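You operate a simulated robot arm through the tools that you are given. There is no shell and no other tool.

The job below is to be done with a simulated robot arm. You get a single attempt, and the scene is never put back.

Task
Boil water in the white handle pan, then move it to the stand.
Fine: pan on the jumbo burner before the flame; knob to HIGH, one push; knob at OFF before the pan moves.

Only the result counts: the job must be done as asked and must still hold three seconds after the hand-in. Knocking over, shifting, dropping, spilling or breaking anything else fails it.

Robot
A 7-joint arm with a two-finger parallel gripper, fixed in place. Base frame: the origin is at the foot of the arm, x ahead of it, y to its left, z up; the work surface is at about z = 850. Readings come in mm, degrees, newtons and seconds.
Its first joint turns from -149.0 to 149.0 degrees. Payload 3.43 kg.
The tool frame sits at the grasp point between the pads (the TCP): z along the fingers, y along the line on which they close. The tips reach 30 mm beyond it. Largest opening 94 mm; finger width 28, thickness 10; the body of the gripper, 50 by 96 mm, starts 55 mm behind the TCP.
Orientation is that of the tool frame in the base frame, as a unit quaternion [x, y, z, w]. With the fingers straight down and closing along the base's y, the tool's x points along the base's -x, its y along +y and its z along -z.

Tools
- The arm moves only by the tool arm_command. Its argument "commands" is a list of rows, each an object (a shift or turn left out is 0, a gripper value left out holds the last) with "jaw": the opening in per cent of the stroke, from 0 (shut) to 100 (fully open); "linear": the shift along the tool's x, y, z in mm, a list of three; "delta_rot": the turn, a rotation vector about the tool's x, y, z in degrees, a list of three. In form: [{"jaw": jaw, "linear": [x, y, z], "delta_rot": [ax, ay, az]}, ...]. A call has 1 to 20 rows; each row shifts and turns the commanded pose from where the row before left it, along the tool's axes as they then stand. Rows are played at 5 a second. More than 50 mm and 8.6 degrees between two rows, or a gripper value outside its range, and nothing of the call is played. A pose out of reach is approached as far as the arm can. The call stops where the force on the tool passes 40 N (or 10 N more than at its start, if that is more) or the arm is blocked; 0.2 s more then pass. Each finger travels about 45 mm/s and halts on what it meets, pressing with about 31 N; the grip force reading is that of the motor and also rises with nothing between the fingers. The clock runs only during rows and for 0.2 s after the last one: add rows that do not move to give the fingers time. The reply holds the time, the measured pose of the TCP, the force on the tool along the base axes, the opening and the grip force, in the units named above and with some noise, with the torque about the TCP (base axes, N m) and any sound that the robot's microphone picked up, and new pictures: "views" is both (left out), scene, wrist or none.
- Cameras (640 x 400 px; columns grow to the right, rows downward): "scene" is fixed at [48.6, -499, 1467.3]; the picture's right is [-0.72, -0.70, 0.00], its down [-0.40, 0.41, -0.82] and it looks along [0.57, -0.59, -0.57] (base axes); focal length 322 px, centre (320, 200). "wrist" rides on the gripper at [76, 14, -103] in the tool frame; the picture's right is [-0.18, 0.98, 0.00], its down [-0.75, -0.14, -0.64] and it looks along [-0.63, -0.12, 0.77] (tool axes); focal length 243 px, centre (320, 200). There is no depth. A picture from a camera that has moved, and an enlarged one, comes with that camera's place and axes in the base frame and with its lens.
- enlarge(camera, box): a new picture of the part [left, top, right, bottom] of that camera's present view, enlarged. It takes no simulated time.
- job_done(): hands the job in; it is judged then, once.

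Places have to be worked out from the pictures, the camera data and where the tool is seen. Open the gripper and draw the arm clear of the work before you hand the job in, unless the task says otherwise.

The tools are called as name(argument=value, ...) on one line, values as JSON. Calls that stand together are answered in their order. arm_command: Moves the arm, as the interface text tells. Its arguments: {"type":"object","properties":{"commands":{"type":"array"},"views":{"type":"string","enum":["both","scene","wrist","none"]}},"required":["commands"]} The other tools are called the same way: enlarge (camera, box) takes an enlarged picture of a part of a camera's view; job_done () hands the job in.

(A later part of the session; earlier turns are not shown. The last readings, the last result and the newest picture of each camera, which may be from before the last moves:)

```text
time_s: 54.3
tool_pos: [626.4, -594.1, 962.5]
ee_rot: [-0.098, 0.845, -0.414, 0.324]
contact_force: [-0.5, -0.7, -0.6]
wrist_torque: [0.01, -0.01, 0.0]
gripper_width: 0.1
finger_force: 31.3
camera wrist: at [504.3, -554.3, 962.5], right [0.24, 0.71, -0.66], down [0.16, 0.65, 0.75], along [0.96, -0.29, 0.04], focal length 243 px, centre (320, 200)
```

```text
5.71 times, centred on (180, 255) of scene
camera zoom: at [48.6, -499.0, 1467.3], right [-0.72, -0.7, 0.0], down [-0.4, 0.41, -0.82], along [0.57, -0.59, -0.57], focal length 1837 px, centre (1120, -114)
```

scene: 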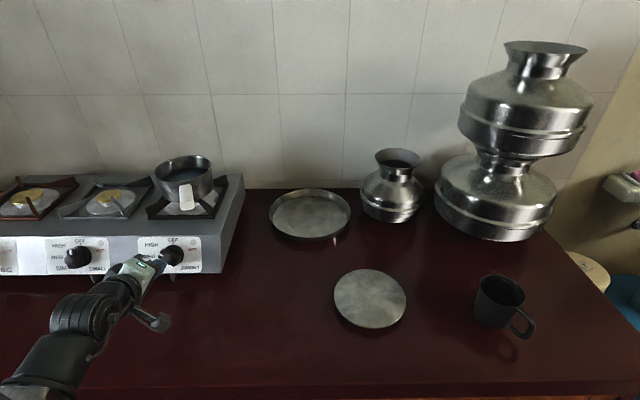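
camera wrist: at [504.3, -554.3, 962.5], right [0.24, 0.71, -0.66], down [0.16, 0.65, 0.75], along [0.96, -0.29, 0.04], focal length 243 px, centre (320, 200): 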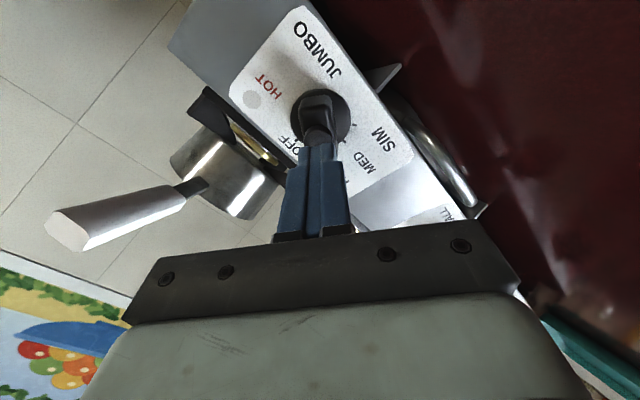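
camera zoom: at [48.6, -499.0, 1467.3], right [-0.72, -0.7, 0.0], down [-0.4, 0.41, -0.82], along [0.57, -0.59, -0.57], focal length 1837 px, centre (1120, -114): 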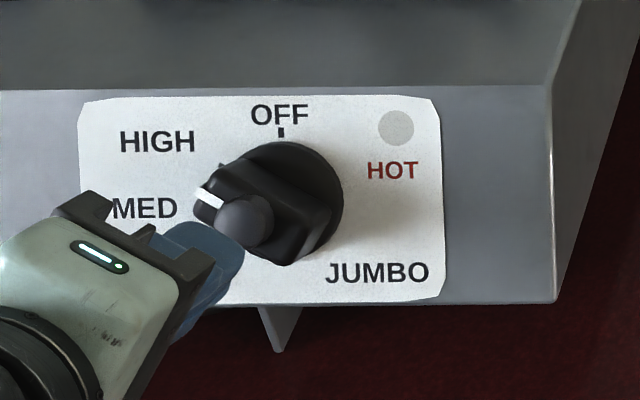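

The scene zoom confirms the pointer at the HIGH mark, and the closed tips are lined up with the button about 17 mm away. Now one slow press on it and a straight retreat, all in one call.

arm_command(commands=[{"linear": [0, 0, 8]}, {"linear": [0, 0, 2]}, {"linear": [0, 0, 2]}, {"linear": [0, 0, 2]}, {"linear": [0, 0, 2]}, {"linear": [0, 0, 2]}, {"linear": [0, 0, 2]}, {"linear": [0, 0, 2]}, {"linear": [0, 0, 2]}, {"linear": [0, 0, 2]}, {}])

enlarge(camera="wrist", box=[130, 40, 440, 240])

enlarge(camera="scene", box=[110, 140, 260, 290])

```text
time_s: 56.7
tool_pos: [643.1, -610.3, 952.4]
ee_rot: [-0.098, 0.845, -0.415, 0.324]
contact_force: [-1.9, 1.9, 0.3]
wrist_torque: [0.01, -0.01, -0.01]
gripper_width: 0.0
finger_force: 31.2
camera wrist: at [520.8, -569.6, 951.6], right [0.24, 0.71, -0.67], down [0.16, 0.65, 0.75], along [0.96, -0.29, 0.04], focal length 243 px, centre (320, 200)
```

scene: 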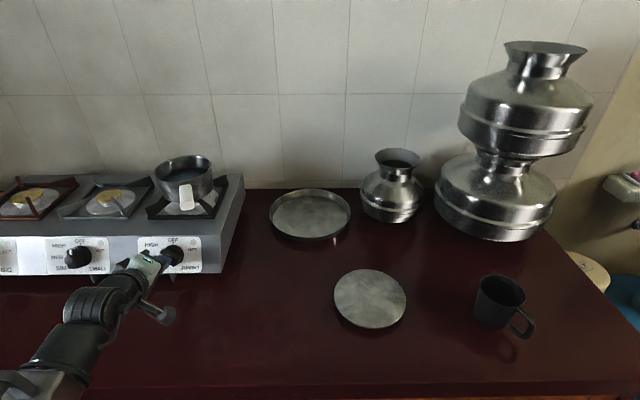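
wrist: 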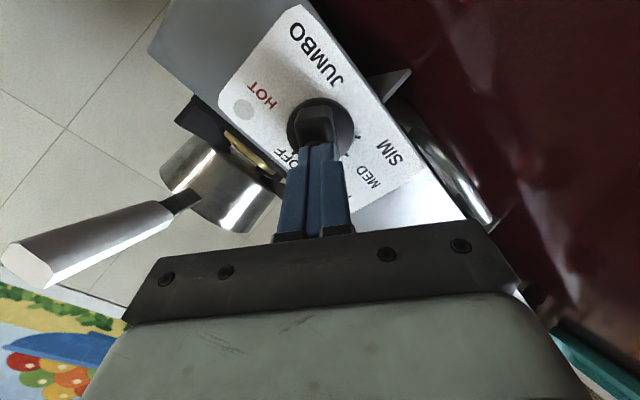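

```text
2.00 times, centred on (285, 140) of wrist
camera zoom: at [520.8, -569.6, 951.6], right [0.24, 0.71, -0.67], down [0.16, 0.65, 0.75], along [0.96, -0.29, 0.04], focal length 485 px, centre (390, 320)
```

zoom: 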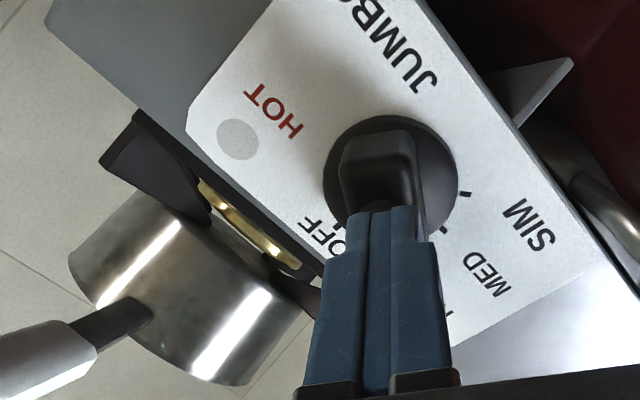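

```text
2.67 times, centred on (185, 215) of scene
camera zoom: at [48.6, -499.0, 1467.3], right [-0.72, -0.7, 0.0], down [-0.4, 0.41, -0.82], along [0.57, -0.59, -0.57], focal length 857 px, centre (680, 160)
```

zoom: 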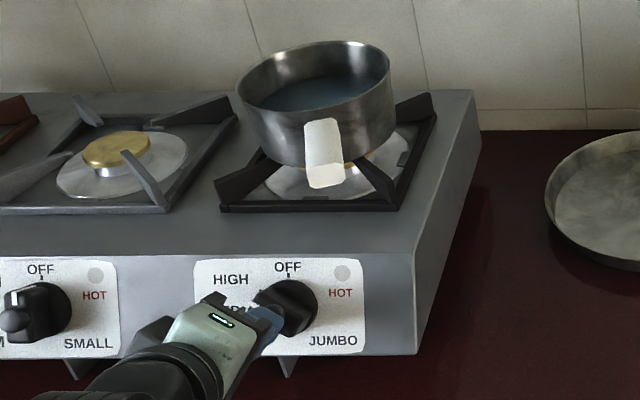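

Axial contact is only ~2.5 N so far with tips ~40 mm from the panel, so the button has just begun to give (or just been touched). I continue this same press deeper without letting go.

arm_command(commands=[{"linear": [0, 0, 1.5]}, {"linear": [0, 0, 1.5]}, {}], views="wrist")

enlarge(camera="wrist", box=[130, 40, 440, 240])

```text
time_s: 57.5
tool_pos: [644.4, -612.6, 950.3]
ee_rot: [-0.099, 0.844, -0.414, 0.325]
contact_force: [-0.8, 3.5, 3.2]
wrist_torque: [-0.01, -0.04, 0.07]
gripper_width: 0.0
finger_force: 31.4
heard: click
camera wrist: at [522.2, -571.8, 950.1], right [0.24, 0.71, -0.67], down [0.16, 0.65, 0.75], along [0.96, -0.29, 0.04], focal length 243 px, centre (320, 200)
```

wrist: 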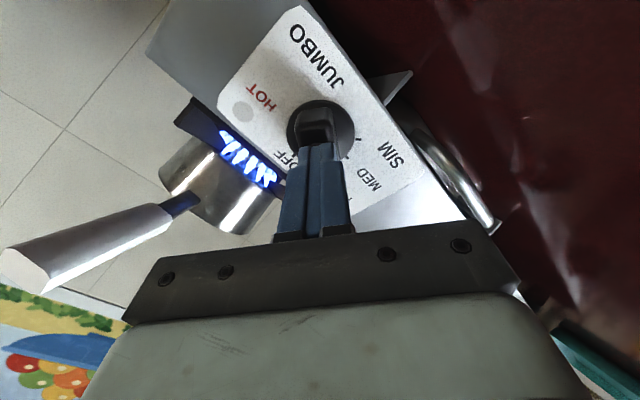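

```text
2.00 times, centred on (285, 140) of wrist
camera zoom: at [522.2, -571.8, 950.1], right [0.24, 0.71, -0.67], down [0.16, 0.65, 0.75], along [0.96, -0.29, 0.04], focal length 485 px, centre (390, 320)
```

zoom: 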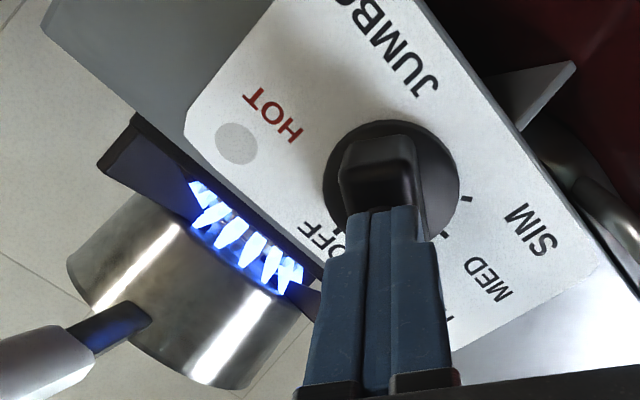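

A click, and a blue flame under the pan – the one push worked. I back straight off the button along the axis, well clear.

arm_command(commands=[{"linear": [0, 0, -10]}, {"linear": [0, 0, -20]}, {"linear": [0, 0, -25]}, {"linear": [0, 0, -25]}, {}])

enlarge(camera="scene", box=[110, 140, 260, 290])

```text
time_s: 58.7
tool_pos: [594.1, -562.8, 986.9]
ee_rot: [-0.098, 0.845, -0.414, 0.324]
contact_force: [0.2, 0.5, 0.1]
wrist_torque: [-0.03, -0.02, 0.02]
gripper_width: 0.1
finger_force: 30.9
camera wrist: at [470.8, -520.7, 985.8], right [0.24, 0.71, -0.67], down [0.16, 0.65, 0.75], along [0.96, -0.29, 0.04], focal length 243 px, centre (320, 200)
```

scene: 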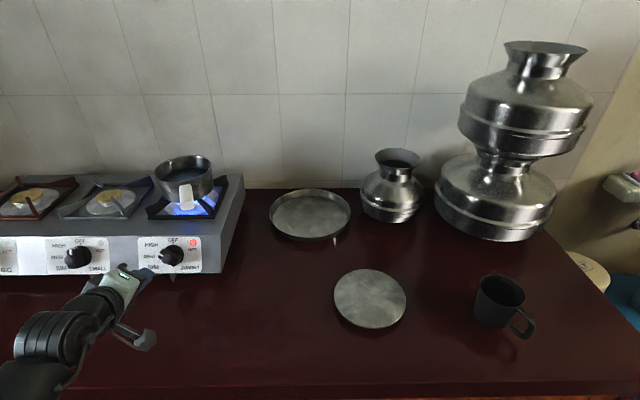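
wrist: 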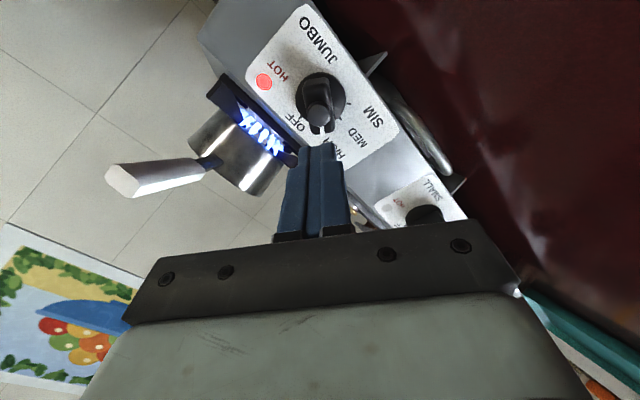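

```text
2.67 times, centred on (185, 215) of scene
camera zoom: at [48.6, -499.0, 1467.3], right [-0.72, -0.7, 0.0], down [-0.4, 0.41, -0.82], along [0.57, -0.59, -0.57], focal length 857 px, centre (680, 160)
```

zoom: 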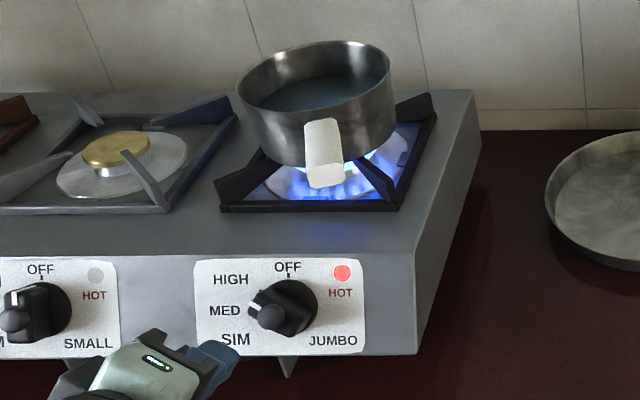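

Flame steady, HOT lamp lit. I'll open the jaws while waiting, check the pointer closely, and watch the water.

arm_command(commands=[{"jaw": 100}, {}, {}, {}, {}, {}, {}, {}, {}, {}, {}, {}, {}, {}, {}, {}, {}, {}, {}, {}], views="scene")

enlarge(camera="scene", box=[135, 225, 205, 280])

enlarge(camera="scene", box=[140, 140, 230, 220])

```text
time_s: 62.9
tool_pos: [593.8, -562.3, 987.2]
ee_rot: [-0.098, 0.845, -0.415, 0.324]
contact_force: [-0.2, -0.2, -0.4]
wrist_torque: [0.01, -0.01, 0.02]
gripper_width: 93.9
finger_force: 0.2
```

scene: 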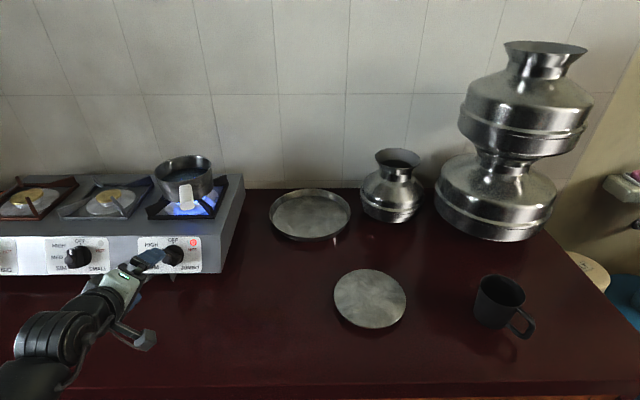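

```text
7.27 times, centred on (170, 252) of scene
camera zoom: at [48.6, -499.0, 1467.3], right [-0.72, -0.7, 0.0], down [-0.4, 0.41, -0.82], along [0.57, -0.59, -0.57], focal length 2338 px, centre (1411, -182)
```

zoom: 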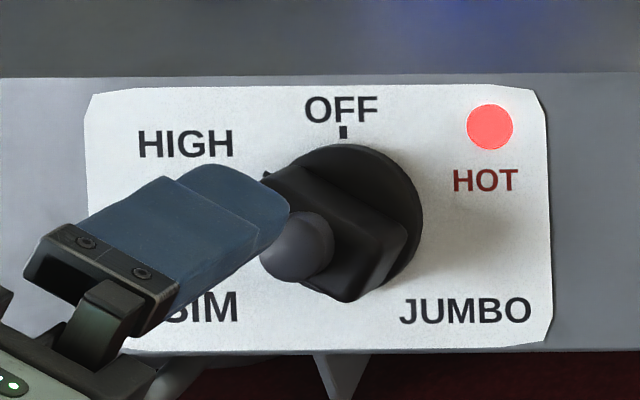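

```text
5.00 times, centred on (185, 180) of scene
camera zoom: at [48.6, -499.0, 1467.3], right [-0.72, -0.7, 0.0], down [-0.4, 0.41, -0.82], along [0.57, -0.59, -0.57], focal length 1607 px, centre (995, 300)
```

zoom: 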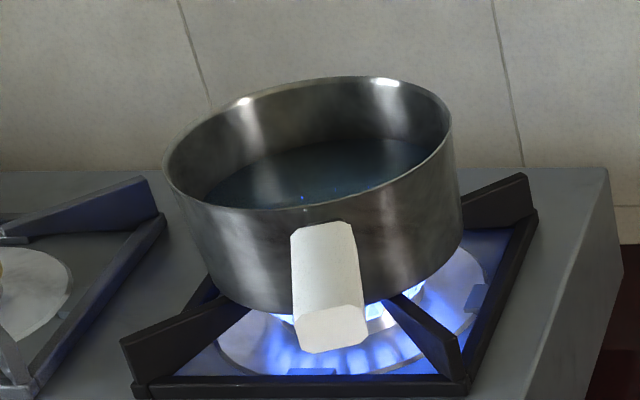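

The water is still calm. I'll keep waiting with the arm still, checking the water and microphone.

arm_command(commands=[{}, {}, {}, {}, {}, {}, {}, {}, {}, {}, {}, {}, {}, {}, {}, {}, {}, {}, {}, {}], views="none")

arm_command(commands=[{}, {}, {}, {}, {}, {}, {}, {}, {}, {}, {}, {}, {}, {}, {}, {}, {}, {}, {}, {}], views="scene")

enlarge(camera="scene", box=[140, 140, 230, 220])

```text
time_s: 67.1
tool_pos: [592.3, -561.7, 987.3]
ee_rot: [-0.098, 0.845, -0.414, 0.325]
contact_force: [0.1, 0.3, 1.0]
wrist_torque: [-0.02, 0.0, 0.01]
gripper_width: 93.8
finger_force: 0.1
```

```text
time_s: 71.3
tool_pos: [592.9, -561.1, 986.1]
ee_rot: [-0.098, 0.844, -0.415, 0.325]
contact_force: [-0.2, -0.4, -0.4]
wrist_torque: [-0.03, -0.01, 0.02]
gripper_width: 94.2
finger_force: 0.0
```

scene: 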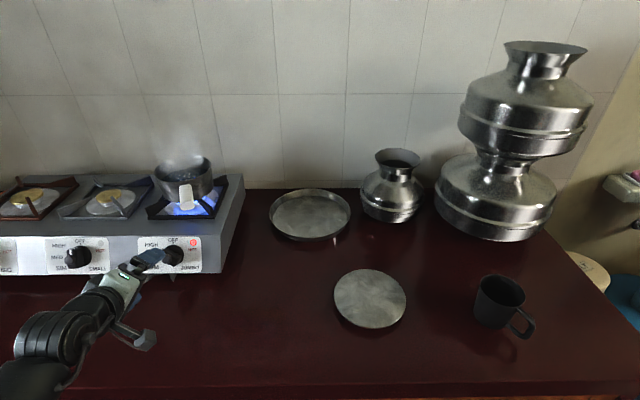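

```text
5.00 times, centred on (185, 180) of scene
camera zoom: at [48.6, -499.0, 1467.3], right [-0.72, -0.7, 0.0], down [-0.4, 0.41, -0.82], along [0.57, -0.59, -0.57], focal length 1607 px, centre (995, 300)
```

zoom: 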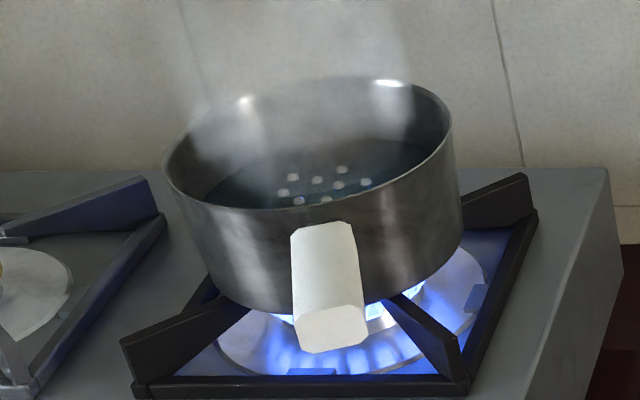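

Bubbles and steam have appeared. I'll wait a few more seconds to be sure it is a real boil.

arm_command(commands=[{}, {}, {}, {}, {}, {}, {}, {}, {}, {}, {}, {}, {}, {}, {}], views="scene")

enlarge(camera="scene", box=[140, 140, 230, 220])

```text
time_s: 74.5
tool_pos: [592.8, -562.4, 987.0]
ee_rot: [-0.097, 0.845, -0.414, 0.325]
contact_force: [0.9, -0.3, -0.6]
wrist_torque: [-0.02, -0.03, -0.01]
gripper_width: 94.0
finger_force: 0.0
```

scene: 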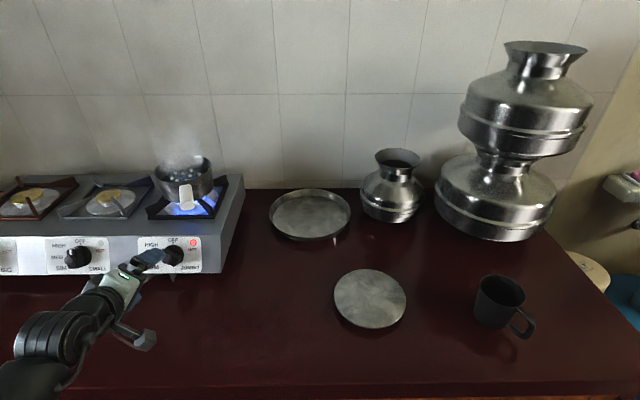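

```text
5.00 times, centred on (185, 180) of scene
camera zoom: at [48.6, -499.0, 1467.3], right [-0.72, -0.7, 0.0], down [-0.4, 0.41, -0.82], along [0.57, -0.59, -0.57], focal length 1607 px, centre (995, 300)
```

zoom: 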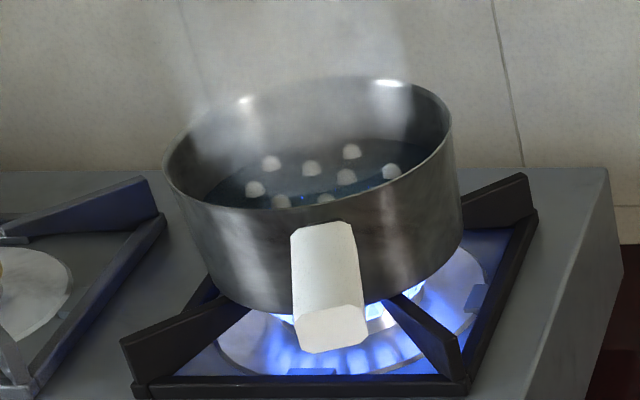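

Bubbles are still growing – a real boil is developing. I'll approach the knob with open jaws now (tool already aligned with the bar), stopping short, while it keeps boiling.

arm_command(commands=[{"linear": [0.1, 1.2, 10]}, {"linear": [0, 0, 25]}, {"linear": [0, 0, 25]}, {"linear": [0, 0, 20]}, {}, {}, {}])

enlarge(camera="wrist", box=[200, 40, 440, 220])

enlarge(camera="scene", box=[140, 140, 230, 220])

```text
time_s: 76.1
tool_pos: [642.1, -611.2, 951.4]
ee_rot: [-0.098, 0.844, -0.414, 0.325]
contact_force: [0.0, -0.5, 0.2]
wrist_torque: [0.02, -0.02, -0.02]
gripper_width: 94.1
finger_force: 0.1
camera wrist: at [521.0, -570.4, 950.6], right [0.24, 0.71, -0.67], down [0.16, 0.65, 0.75], along [0.96, -0.29, 0.04], focal length 243 px, centre (320, 200)
```

scene: 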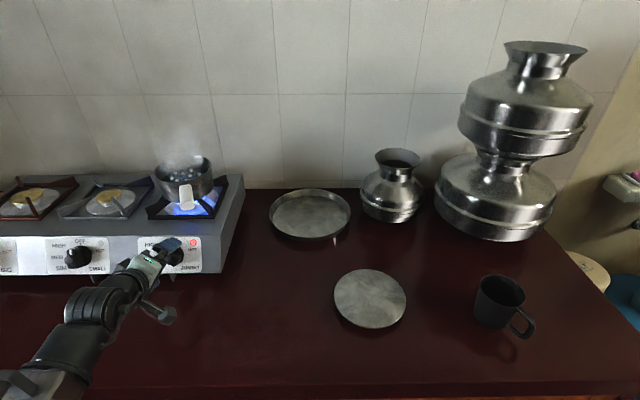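
wrist: 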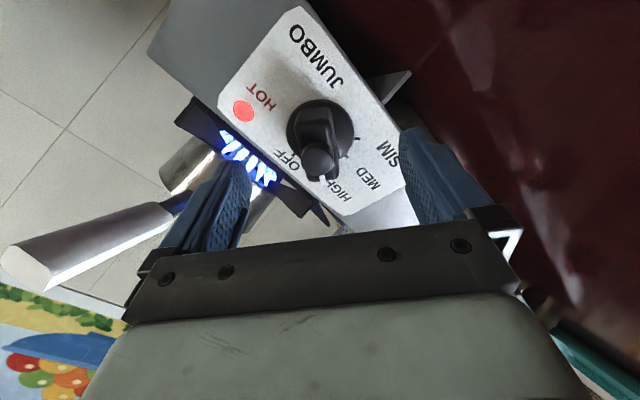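

```text
2.22 times, centred on (320, 130) of wrist
camera zoom: at [521.0, -570.4, 950.6], right [0.24, 0.71, -0.67], down [0.16, 0.65, 0.75], along [0.96, -0.29, 0.04], focal length 539 px, centre (320, 356)
```

zoom: 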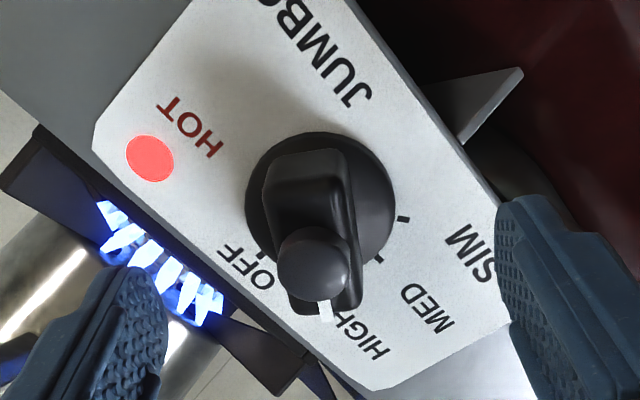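

```text
5.00 times, centred on (185, 180) of scene
camera zoom: at [48.6, -499.0, 1467.3], right [-0.72, -0.7, 0.0], down [-0.4, 0.41, -0.82], along [0.57, -0.59, -0.57], focal length 1607 px, centre (995, 300)
```

zoom: 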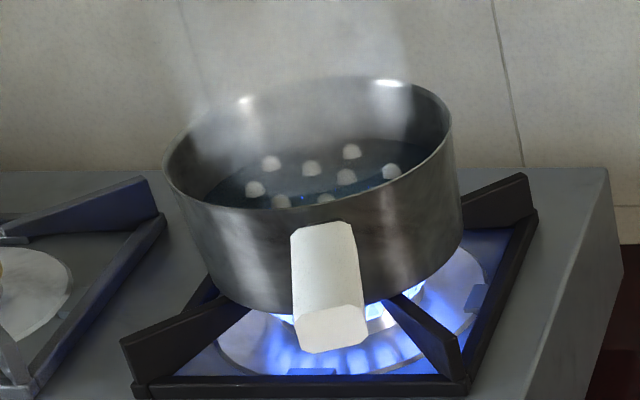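

The boil is full (bubble size steady, steam rising). Tool is centred on the knob within ~1 mm; I'll move in to the gripping depth and close on the bar.

arm_command(commands=[{"linear": [0.6, -0.2, 14]}, {"linear": [0, 0, 14.5]}, {}, {"jaw": 45}, {}, {}, {"jaw": 0}, {}, {}, {}, {}])

enlarge(camera="wrist", box=[200, 40, 440, 220])

```text
time_s: 78.5
tool_pos: [659.8, -630.9, 939.9]
ee_rot: [-0.097, 0.843, -0.416, 0.326]
contact_force: [-14.1, -3.4, 27.1]
wrist_torque: [0.43, 0.08, 0.34]
gripper_width: 25.1
finger_force: 44.2
camera wrist: at [538.8, -589.3, 938.1], right [0.25, 0.7, -0.67], down [0.16, 0.65, 0.74], along [0.96, -0.29, 0.05], focal length 243 px, centre (320, 200)
```

scene: 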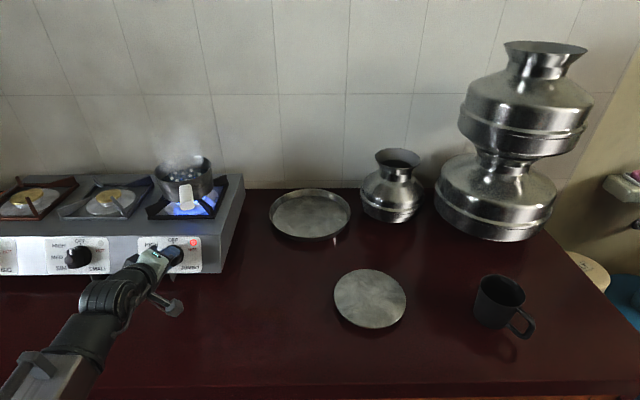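
wrist: 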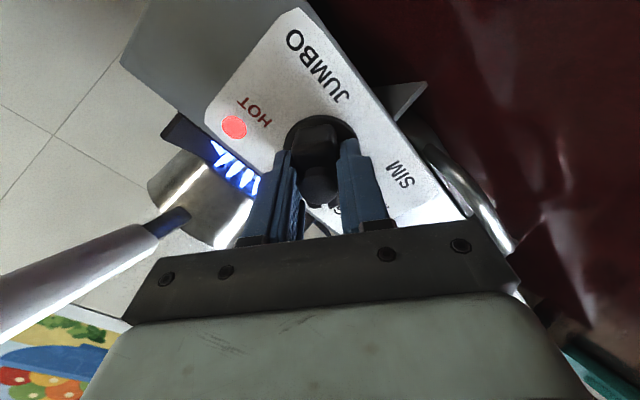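

```text
2.22 times, centred on (320, 130) of wrist
camera zoom: at [538.8, -589.3, 938.1], right [0.25, 0.7, -0.67], down [0.16, 0.65, 0.74], along [0.96, -0.29, 0.05], focal length 539 px, centre (320, 356)
```

zoom: 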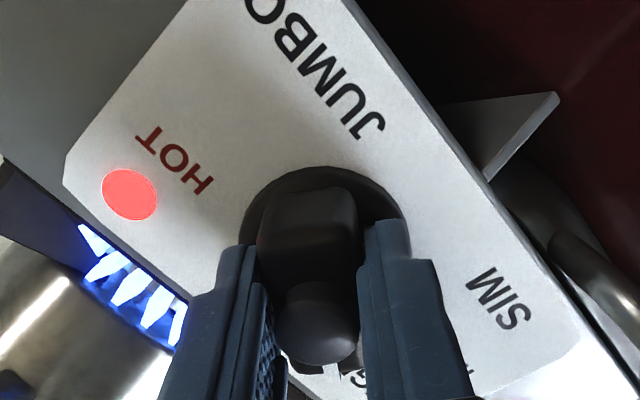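

Gripped (25 mm) but ~24 N sideways in tool -y; I'll yield along it before turning.

arm_command(commands=[{"linear": [0, -1.2, -0.8]}, {}], views="none")

```text
time_s: 79.1
tool_pos: [660.4, -630.5, 939.6]
ee_rot: [-0.098, 0.844, -0.415, 0.325]
contact_force: [-8.8, -0.3, 22.8]
wrist_torque: [0.43, -0.31, 0.83]
gripper_width: 25.2
finger_force: 44.7
```

Easing further the same way.

arm_command(commands=[{"linear": [-0.2, -1.3, -1.0]}, {}], views="none")

```text
time_s: 79.7
tool_pos: [660.9, -630.3, 939.7]
ee_rot: [-0.098, 0.845, -0.413, 0.325]
contact_force: [-1.1, 1.6, 5.3]
wrist_torque: [0.71, -0.29, 1.24]
gripper_width: 25.0
finger_force: 44.5
```

Loads are low now. Turning the knob back clockwise about 59° to OFF.

arm_command(commands=[{"delta_rot": [0, 0, 6]}, {"delta_rot": [0, 0, 6]}, {"delta_rot": [0, 0, 6]}, {"delta_rot": [0, 0, 6]}, {"delta_rot": [0, 0, 6]}, {"delta_rot": [0, 0, 6]}, {"delta_rot": [0, 0, 6]}, {"delta_rot": [0, 0, 6]}, {"delta_rot": [0, 0, 6]}, {"delta_rot": [0, 0, 5]}, {}])

enlarge(camera="wrist", box=[200, 40, 440, 220])

enlarge(camera="scene", box=[110, 140, 260, 290])

```text
time_s: 82.1
tool_pos: [662.1, -629.5, 938.8]
ee_rot: [0.33, 0.784, -0.199, 0.486]
contact_force: [13.9, 28.8, -18.2]
wrist_torque: [-0.37, -0.39, 1.28]
gripper_width: 23.9
finger_force: 45.2
camera wrist: at [583.2, -530.3, 916.8], right [0.76, 0.63, 0.17], down [-0.27, 0.06, 0.96], along [0.59, -0.77, 0.22], focal length 243 px, centre (320, 200)
```

scene: 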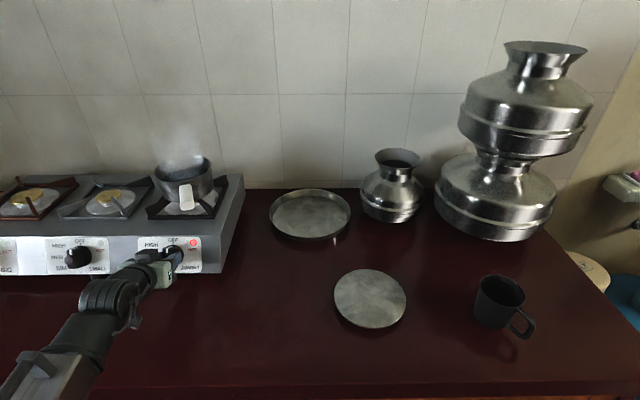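
wrist: 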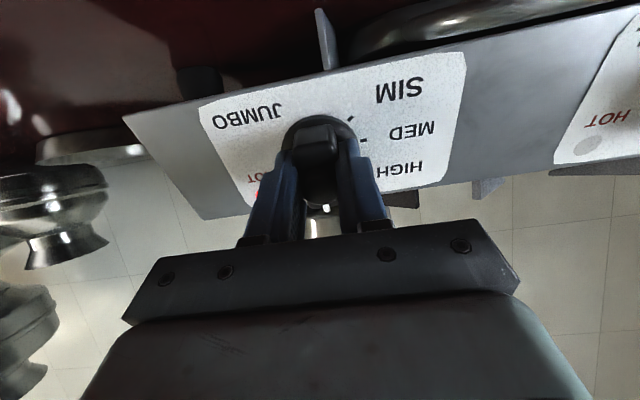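

```text
2.22 times, centred on (320, 130) of wrist
camera zoom: at [583.2, -530.3, 916.8], right [0.76, 0.63, 0.17], down [-0.27, 0.06, 0.96], along [0.59, -0.77, 0.22], focal length 539 px, centre (320, 356)
```

zoom: 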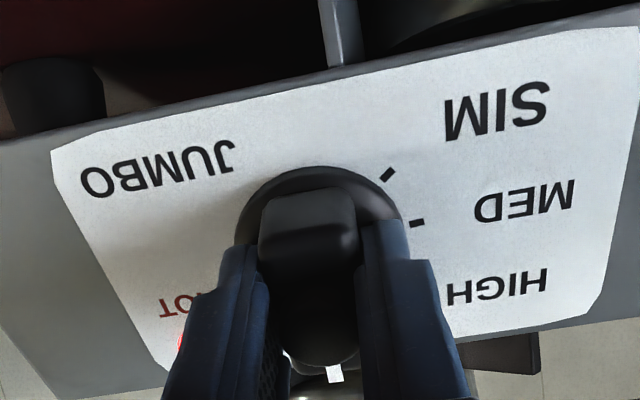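

```text
2.67 times, centred on (185, 215) of scene
camera zoom: at [48.6, -499.0, 1467.3], right [-0.72, -0.7, 0.0], down [-0.4, 0.41, -0.82], along [0.57, -0.59, -0.57], focal length 857 px, centre (680, 160)
```

zoom: 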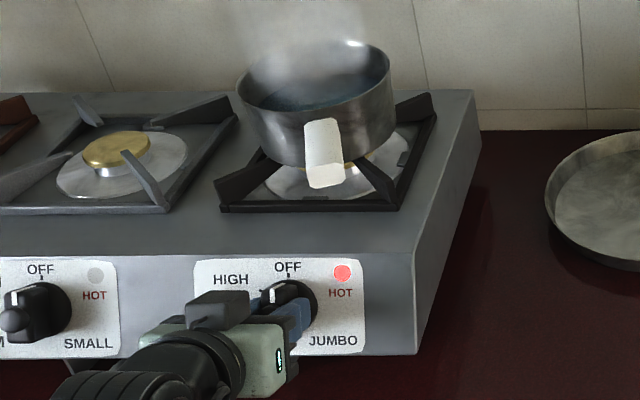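

Flame is out and the pointer is back at OFF (tool within 0.6° of the original grip angle). Before releasing I'll ease the ~30 N side load.

arm_command(commands=[{"linear": [0, 1.8, -0.3]}, {}], views="none")

```text
time_s: 82.7
tool_pos: [662.5, -629.7, 938.9]
ee_rot: [0.331, 0.784, -0.202, 0.484]
contact_force: [13.1, 15.1, -22.3]
wrist_torque: [-0.09, -0.29, 1.26]
gripper_width: 23.8
finger_force: 44.9
```

Still ~20 N each in tool x and y; easing both.

arm_command(commands=[{"linear": [1.6, 1.6, 0.3]}, {}], views="none")

```text
time_s: 83.3
tool_pos: [661.9, -630.1, 938.7]
ee_rot: [0.33, 0.783, -0.203, 0.487]
contact_force: [1.2, -4.1, -1.9]
wrist_torque: [0.76, 0.81, 1.0]
gripper_width: 24.0
finger_force: 44.6
```

Loads are near zero, so I open the jaws and retreat straight out along the axis, then verify the knob.

arm_command(commands=[{"jaw": 100}, {}, {}, {}, {}, {"linear": [0, 0, -15]}, {"linear": [0, 0, -25]}, {"linear": [0, 0, -30]}, {}])

enlarge(camera="wrist", box=[200, 40, 440, 220])

enlarge(camera="scene", box=[110, 140, 260, 290])

```text
time_s: 85.3
tool_pos: [618.2, -584.4, 969.1]
ee_rot: [0.33, 0.784, -0.201, 0.486]
contact_force: [-0.2, 0.5, -0.8]
wrist_torque: [0.0, 0.02, 0.01]
gripper_width: 93.9
finger_force: 0.0
camera wrist: at [540.1, -484.3, 946.7], right [0.76, 0.63, 0.17], down [-0.27, 0.07, 0.96], along [0.59, -0.77, 0.22], focal length 243 px, centre (320, 200)
```

scene: 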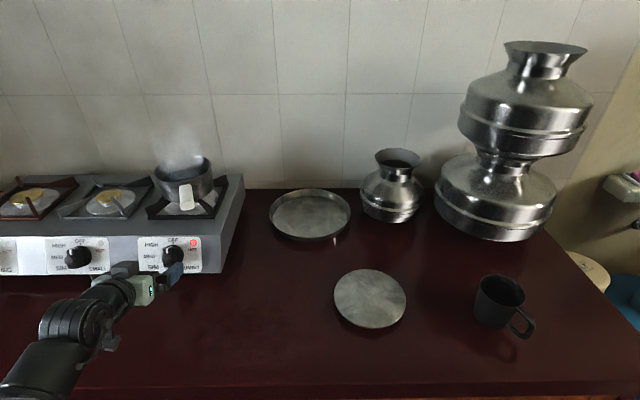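
wrist: 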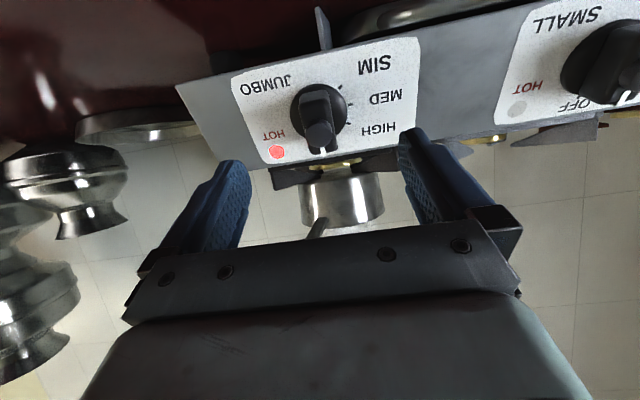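

```text
2.22 times, centred on (320, 130) of wrist
camera zoom: at [540.1, -484.3, 946.7], right [0.76, 0.63, 0.17], down [-0.27, 0.07, 0.96], along [0.59, -0.77, 0.22], focal length 539 px, centre (320, 356)
```

zoom: 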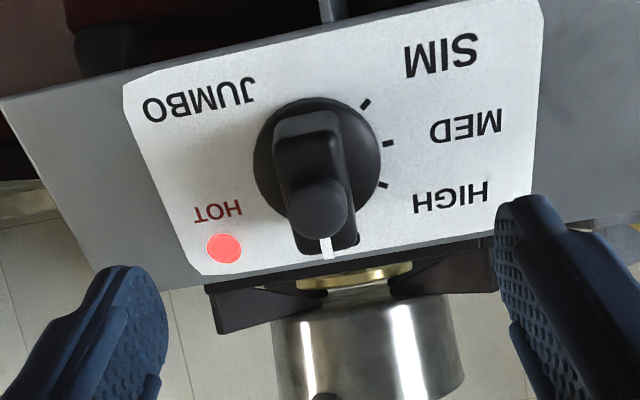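

```text
2.67 times, centred on (185, 215) of scene
camera zoom: at [48.6, -499.0, 1467.3], right [-0.72, -0.7, 0.0], down [-0.4, 0.41, -0.82], along [0.57, -0.59, -0.57], focal length 857 px, centre (680, 160)
```

zoom: 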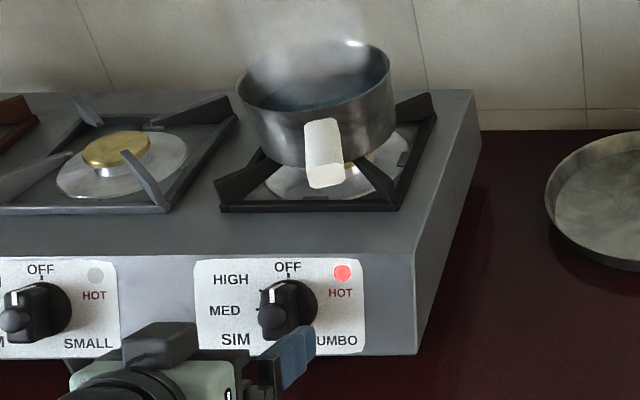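

Knob is at OFF, flame out, water still steaming. I retrace my path: straight up in front of the stove, then turn the tool back to the handle-grip attitude.

arm_command(commands=[{"linear": [-33.5, 0.2, -16.7]}, {"linear": [-33.5, 0.2, -16.7]}, {"linear": [-33.5, 0.2, -16.7]}, {"linear": [-33.5, 0.2, -16.7]}, {"linear": [-33.5, 0.2, -16.7]}, {"delta_rot": [0, 6.65, 0]}, {"delta_rot": [0, 6.65, 0]}, {"delta_rot": [0, 6.65, 0]}, {"delta_rot": [0, 6.65, 0]}, {"delta_rot": [-4.38, 0, -5.92]}, {"delta_rot": [-4.38, 0, -5.92]}, {"delta_rot": [-4.38, 0, -5.92]}, {}])

```text
time_s: 88.1
tool_pos: [618.7, -583.9, 1156.8]
ee_rot: [0.191, 0.929, -0.062, 0.311]
contact_force: [0.3, -0.4, -0.1]
wrist_torque: [0.01, -0.02, -0.03]
gripper_width: 94.0
finger_force: 0.1
camera wrist: at [511.8, -523.1, 1192.2], right [0.52, 0.84, 0.11], down [0.14, -0.22, 0.97], along [0.84, -0.49, -0.23], focal length 243 px, centre (320, 200)
```

scene: 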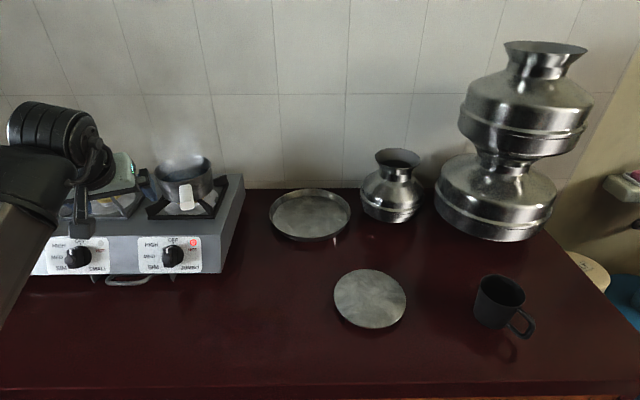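
wrist: 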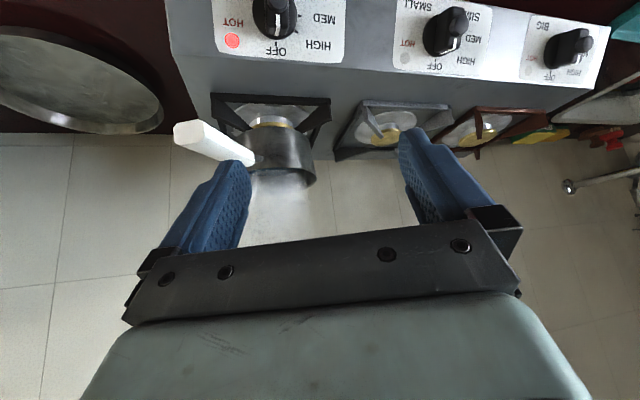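

Tool attitude matches the earlier grip. I'll go back above the handle at this height and check alignment before descending.

arm_command(commands=[{"linear": [-18, -20.5, 13.5]}, {"linear": [-18, -20.5, 13.5]}, {"linear": [-18, -20.5, 13.5]}, {"linear": [-18, -20.5, 13.5]}, {"linear": [-18, -20.7, 13.6]}, {}])

enlarge(camera="wrist", box=[200, 0, 440, 220])

```text
time_s: 89.5
tool_pos: [679.9, -725.8, 1158.6]
ee_rot: [0.194, 0.929, -0.063, 0.31]
contact_force: [-0.3, 0.0, 0.0]
wrist_torque: [-0.01, -0.01, -0.04]
gripper_width: 93.8
finger_force: 0.0
camera wrist: at [572.6, -664.0, 1194.3], right [0.53, 0.84, 0.11], down [0.14, -0.22, 0.97], along [0.84, -0.49, -0.23], focal length 243 px, centre (320, 200)
```

scene: 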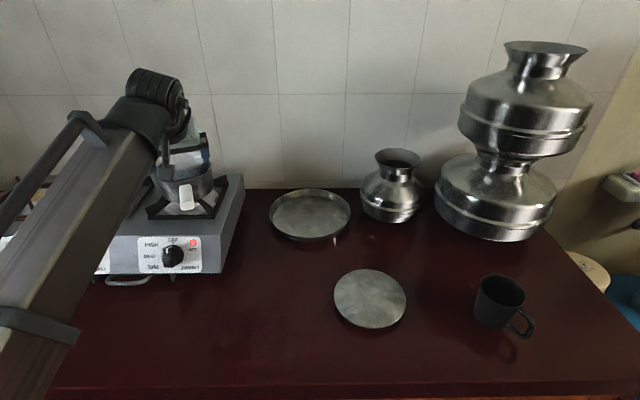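
wrist: 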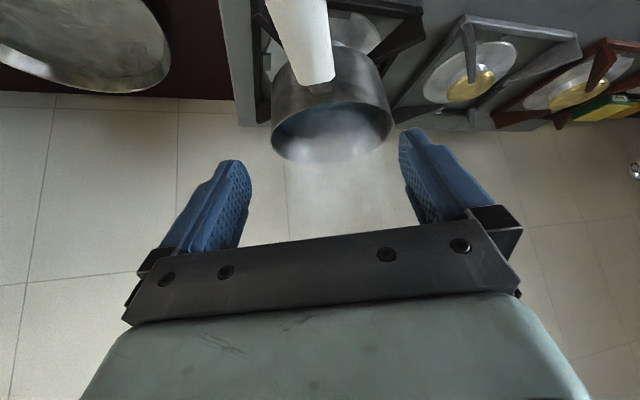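

```text
1.82 times, centred on (320, 110) of wrist
camera zoom: at [572.6, -664.0, 1194.3], right [0.53, 0.84, 0.11], down [0.14, -0.22, 0.97], along [0.84, -0.49, -0.23], focal length 441 px, centre (320, 364)
```

zoom: 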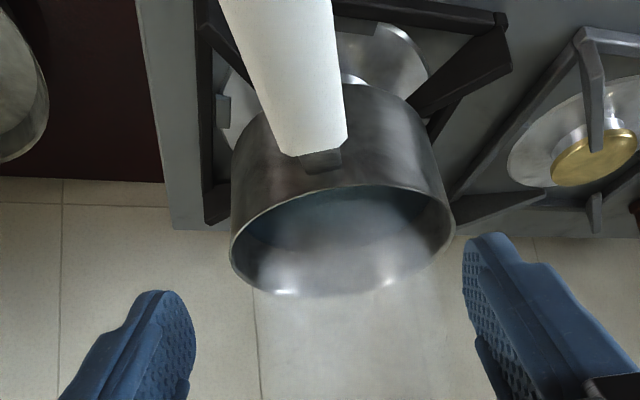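

The handle lies ~3.5 mm toward tool +y; I'll correct that and descend 60 mm, then re-check.

arm_command(commands=[{"linear": [-0.8, 3.6, 0.6]}, {"linear": [12, 0, 16]}, {"linear": [12, 0, 16]}, {"linear": [12, 0, 16]}, {}])

enlarge(camera="wrist", box=[180, 0, 460, 240])

```text
time_s: 90.7
tool_pos: [683.9, -719.6, 1097.6]
ee_rot: [0.193, 0.928, -0.063, 0.311]
contact_force: [0.2, 0.1, 0.5]
wrist_torque: [0.02, 0.0, -0.02]
gripper_width: 93.8
finger_force: 0.1
camera wrist: at [576.4, -659.2, 1133.5], right [0.53, 0.84, 0.11], down [0.14, -0.22, 0.97], along [0.84, -0.49, -0.23], focal length 243 px, centre (320, 200)
```

scene: 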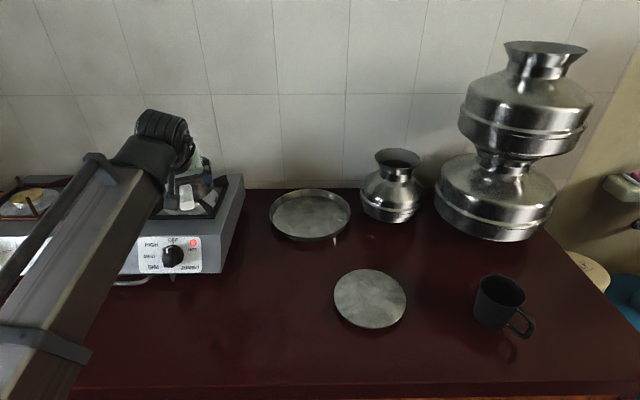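
wrist: 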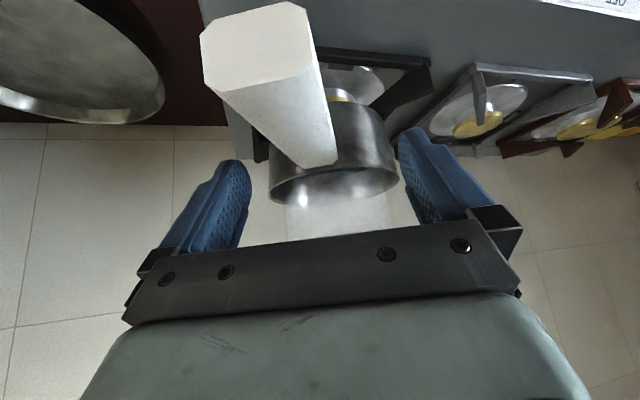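

```text
1.67 times, centred on (320, 120) of wrist
camera zoom: at [576.4, -659.2, 1133.5], right [0.53, 0.84, 0.11], down [0.14, -0.22, 0.97], along [0.84, -0.49, -0.23], focal length 404 px, centre (320, 333)
```

zoom: 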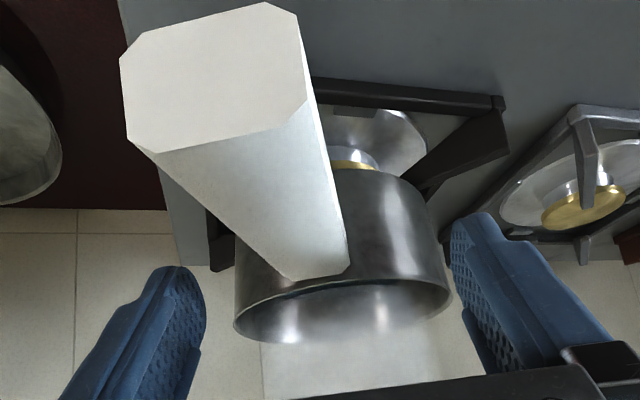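

Handle is now ~1.5 mm toward tool -y. I'll correct, descend the last 31 mm and close on the handle.

arm_command(commands=[{"linear": [6.2, -0.5, 8.2]}, {"linear": [6.2, -0.5, 8.2]}, {"linear": [6.2, -0.4, 8.3]}, {}])

enlarge(camera="wrist", box=[180, 50, 460, 240])

```text
time_s: 91.7
tool_pos: [683.3, -721.4, 1066.4]
ee_rot: [0.193, 0.928, -0.063, 0.311]
contact_force: [0.8, 0.4, -0.8]
wrist_torque: [0.0, -0.02, -0.01]
gripper_width: 94.0
finger_force: 0.1
camera wrist: at [575.8, -659.4, 1102.8], right [0.53, 0.84, 0.11], down [0.14, -0.22, 0.97], along [0.84, -0.49, -0.23], focal length 243 px, centre (320, 200)
```

scene: 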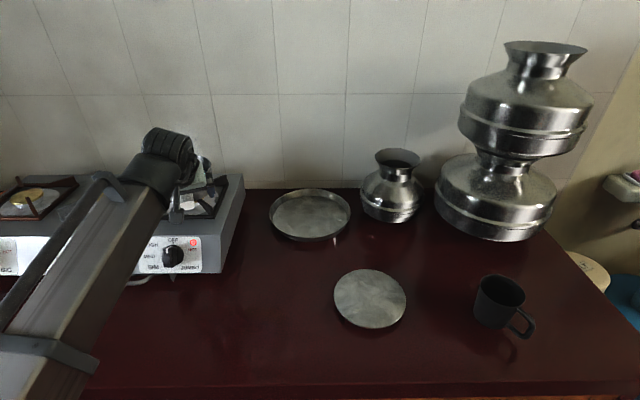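
wrist: 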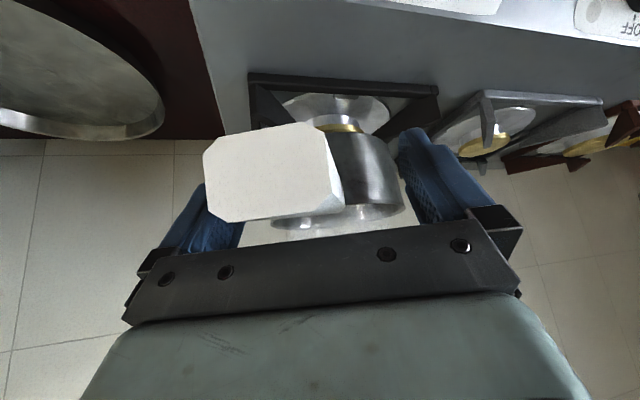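

```text
2.11 times, centred on (320, 145) of wrist
camera zoom: at [575.8, -659.4, 1102.8], right [0.53, 0.84, 0.11], down [0.14, -0.22, 0.97], along [0.84, -0.49, -0.23], focal length 511 px, centre (320, 316)
```

zoom: 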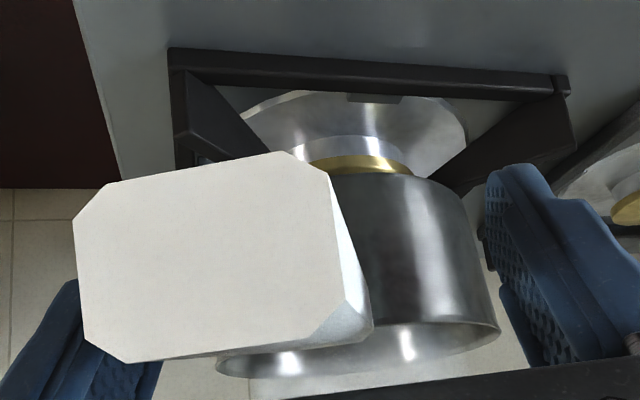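

Alignment looks the same as at release. Closing on the handle.

arm_command(commands=[{"jaw": 45}, {}, {}, {"jaw": 0}, {}, {}, {}, {}, {}], views="wrist")

```text
time_s: 93.7
tool_pos: [683.7, -721.4, 1066.9]
ee_rot: [0.193, 0.928, -0.063, 0.312]
contact_force: [-1.0, -2.7, -0.1]
wrist_torque: [-0.16, 0.06, -0.3]
gripper_width: 30.3
finger_force: 31.1
camera wrist: at [575.7, -659.5, 1102.9], right [0.53, 0.84, 0.11], down [0.14, -0.22, 0.97], along [0.84, -0.49, -0.23], focal length 243 px, centre (320, 200)
```

wrist: 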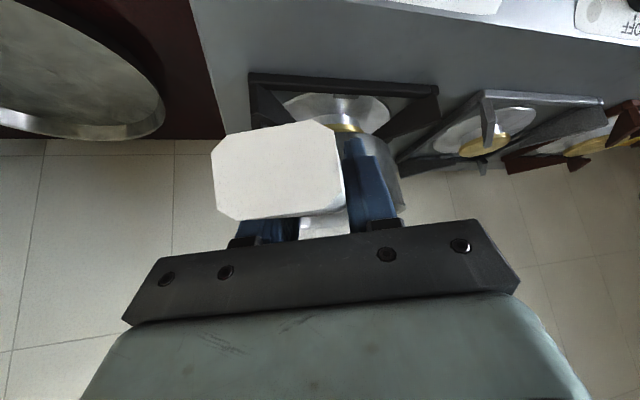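

Grip is good at 30.3 mm. Lift 5 mm and check the load.

arm_command(commands=[{"linear": [-0.6, 0, -0.8]}, {"linear": [-1.2, 0, -1.6]}, {"linear": [-1.2, 0, -1.6]}, {}, {}], views="wrist")

```text
time_s: 94.9
tool_pos: [682.1, -721.2, 1071.5]
ee_rot: [0.194, 0.928, -0.064, 0.311]
contact_force: [0.8, 0.2, -8.2]
wrist_torque: [0.35, 0.8, -0.02]
gripper_width: 30.5
finger_force: 30.8
camera wrist: at [576.0, -659.8, 1107.0], right [0.53, 0.84, 0.11], down [0.14, -0.22, 0.97], along [0.84, -0.49, -0.23], focal length 243 px, centre (320, 200)
```

wrist: 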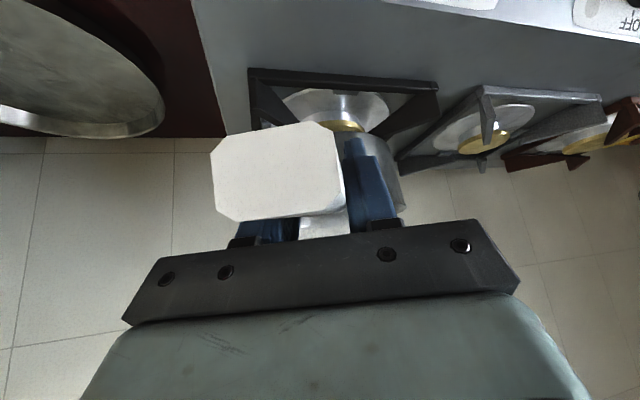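

Carrying cleanly again. I'll lift another 24 mm and travel back off the stove along the way I came.

arm_command(commands=[{"linear": [-3, 0, -4]}, {"linear": [-6, 0, -8]}, {"linear": [-5.5, 0, -7.2]}, {"linear": [6.4, -6, -4.8]}, {"linear": [12.7, -12, -9.6]}, {"linear": [15.9, -15, -12]}, {"linear": [15.9, -15, -12]}, {"linear": [15.9, -15, -12]}, {"linear": [15.9, -15, -12]}, {"linear": [15.9, -15, -12]}, {"linear": [15.9, -15, -12]}, {"linear": [15.9, -15, -12]}, {"linear": [15.9, -15, -12]}, {"linear": [15.9, -15, -12]}, {"linear": [12.7, -12, -9.6]}, {"linear": [6.4, -6, -4.8]}, {}])

```text
time_s: 98.5
tool_pos: [406.6, -787.0, 1095.8]
ee_rot: [0.193, 0.929, -0.063, 0.311]
contact_force: [-0.4, 0.8, -8.5]
wrist_torque: [0.35, 0.81, 0.06]
gripper_width: 30.5
finger_force: 30.9
camera wrist: at [299.7, -725.5, 1131.6], right [0.53, 0.84, 0.11], down [0.14, -0.22, 0.97], along [0.84, -0.49, -0.23], focal length 243 px, centre (320, 200)
```

scene: 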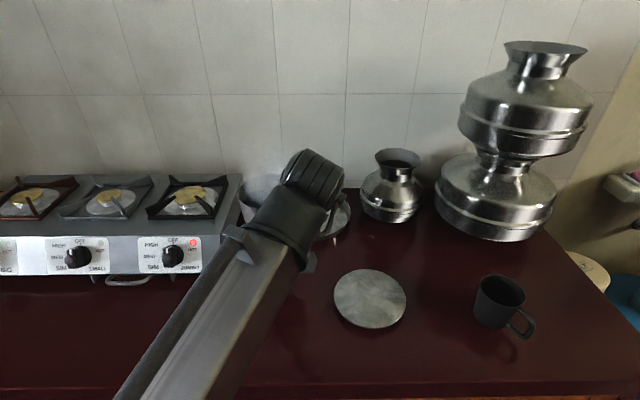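
wrist: 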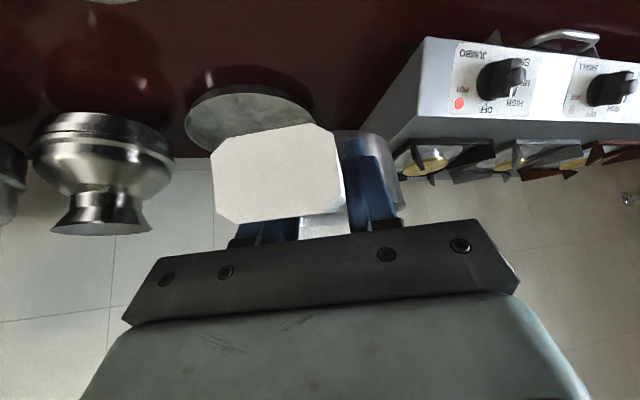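

Clear of the stove and steady. Now I'll yaw the pan -22° so the handle points comfortably toward the robot and move most of the way toward the stand.

arm_command(commands=[{"delta_rot": [1.7, 0, 2.2]}, {"delta_rot": [3.3, 0, 4.4]}, {"delta_rot": [3.3, 0, 4.4]}, {"delta_rot": [3.3, 0, 4.4]}, {"delta_rot": [1.7, 0, 2.2]}, {"linear": [4.1, -8.6, -3.1]}, {"linear": [8.3, -17.1, -6.2]}, {"linear": [10.3, -21.4, -7.8]}, {"linear": [10.3, -21.4, -7.8]}, {"linear": [10.3, -21.4, -7.8]}, {"linear": [10.3, -21.4, -7.8]}, {"linear": [10.3, -21.4, -7.8]}, {"linear": [8.3, -17.1, -6.2]}, {"linear": [4.1, -8.6, -3.1]}, {}])

```text
time_s: 101.7
tool_pos: [229.3, -831.4, 1093.9]
ee_rot: [0.367, 0.875, -0.121, 0.292]
contact_force: [-0.6, -0.3, -8.0]
wrist_torque: [0.58, 0.63, -0.05]
gripper_width: 30.4
finger_force: 31.2
camera wrist: at [151.9, -734.4, 1130.0], right [0.8, 0.58, 0.11], down [0.05, -0.26, 0.97], along [0.59, -0.77, -0.23], focal length 243 px, centre (320, 200)
```

scene: 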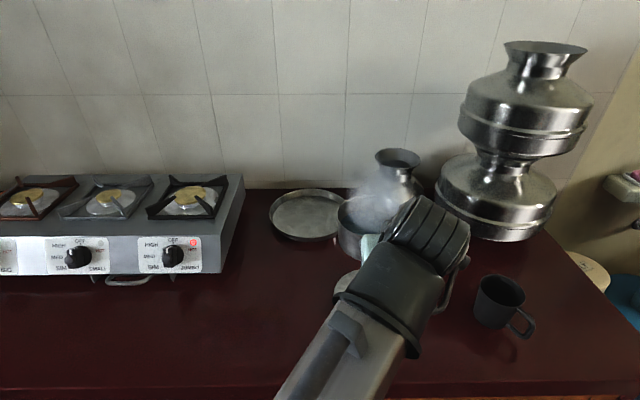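
wrist: 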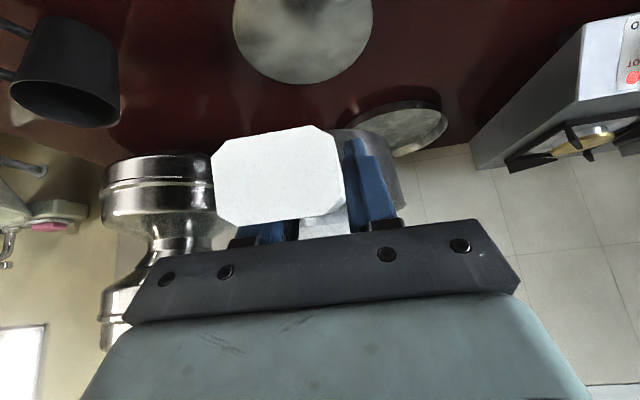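

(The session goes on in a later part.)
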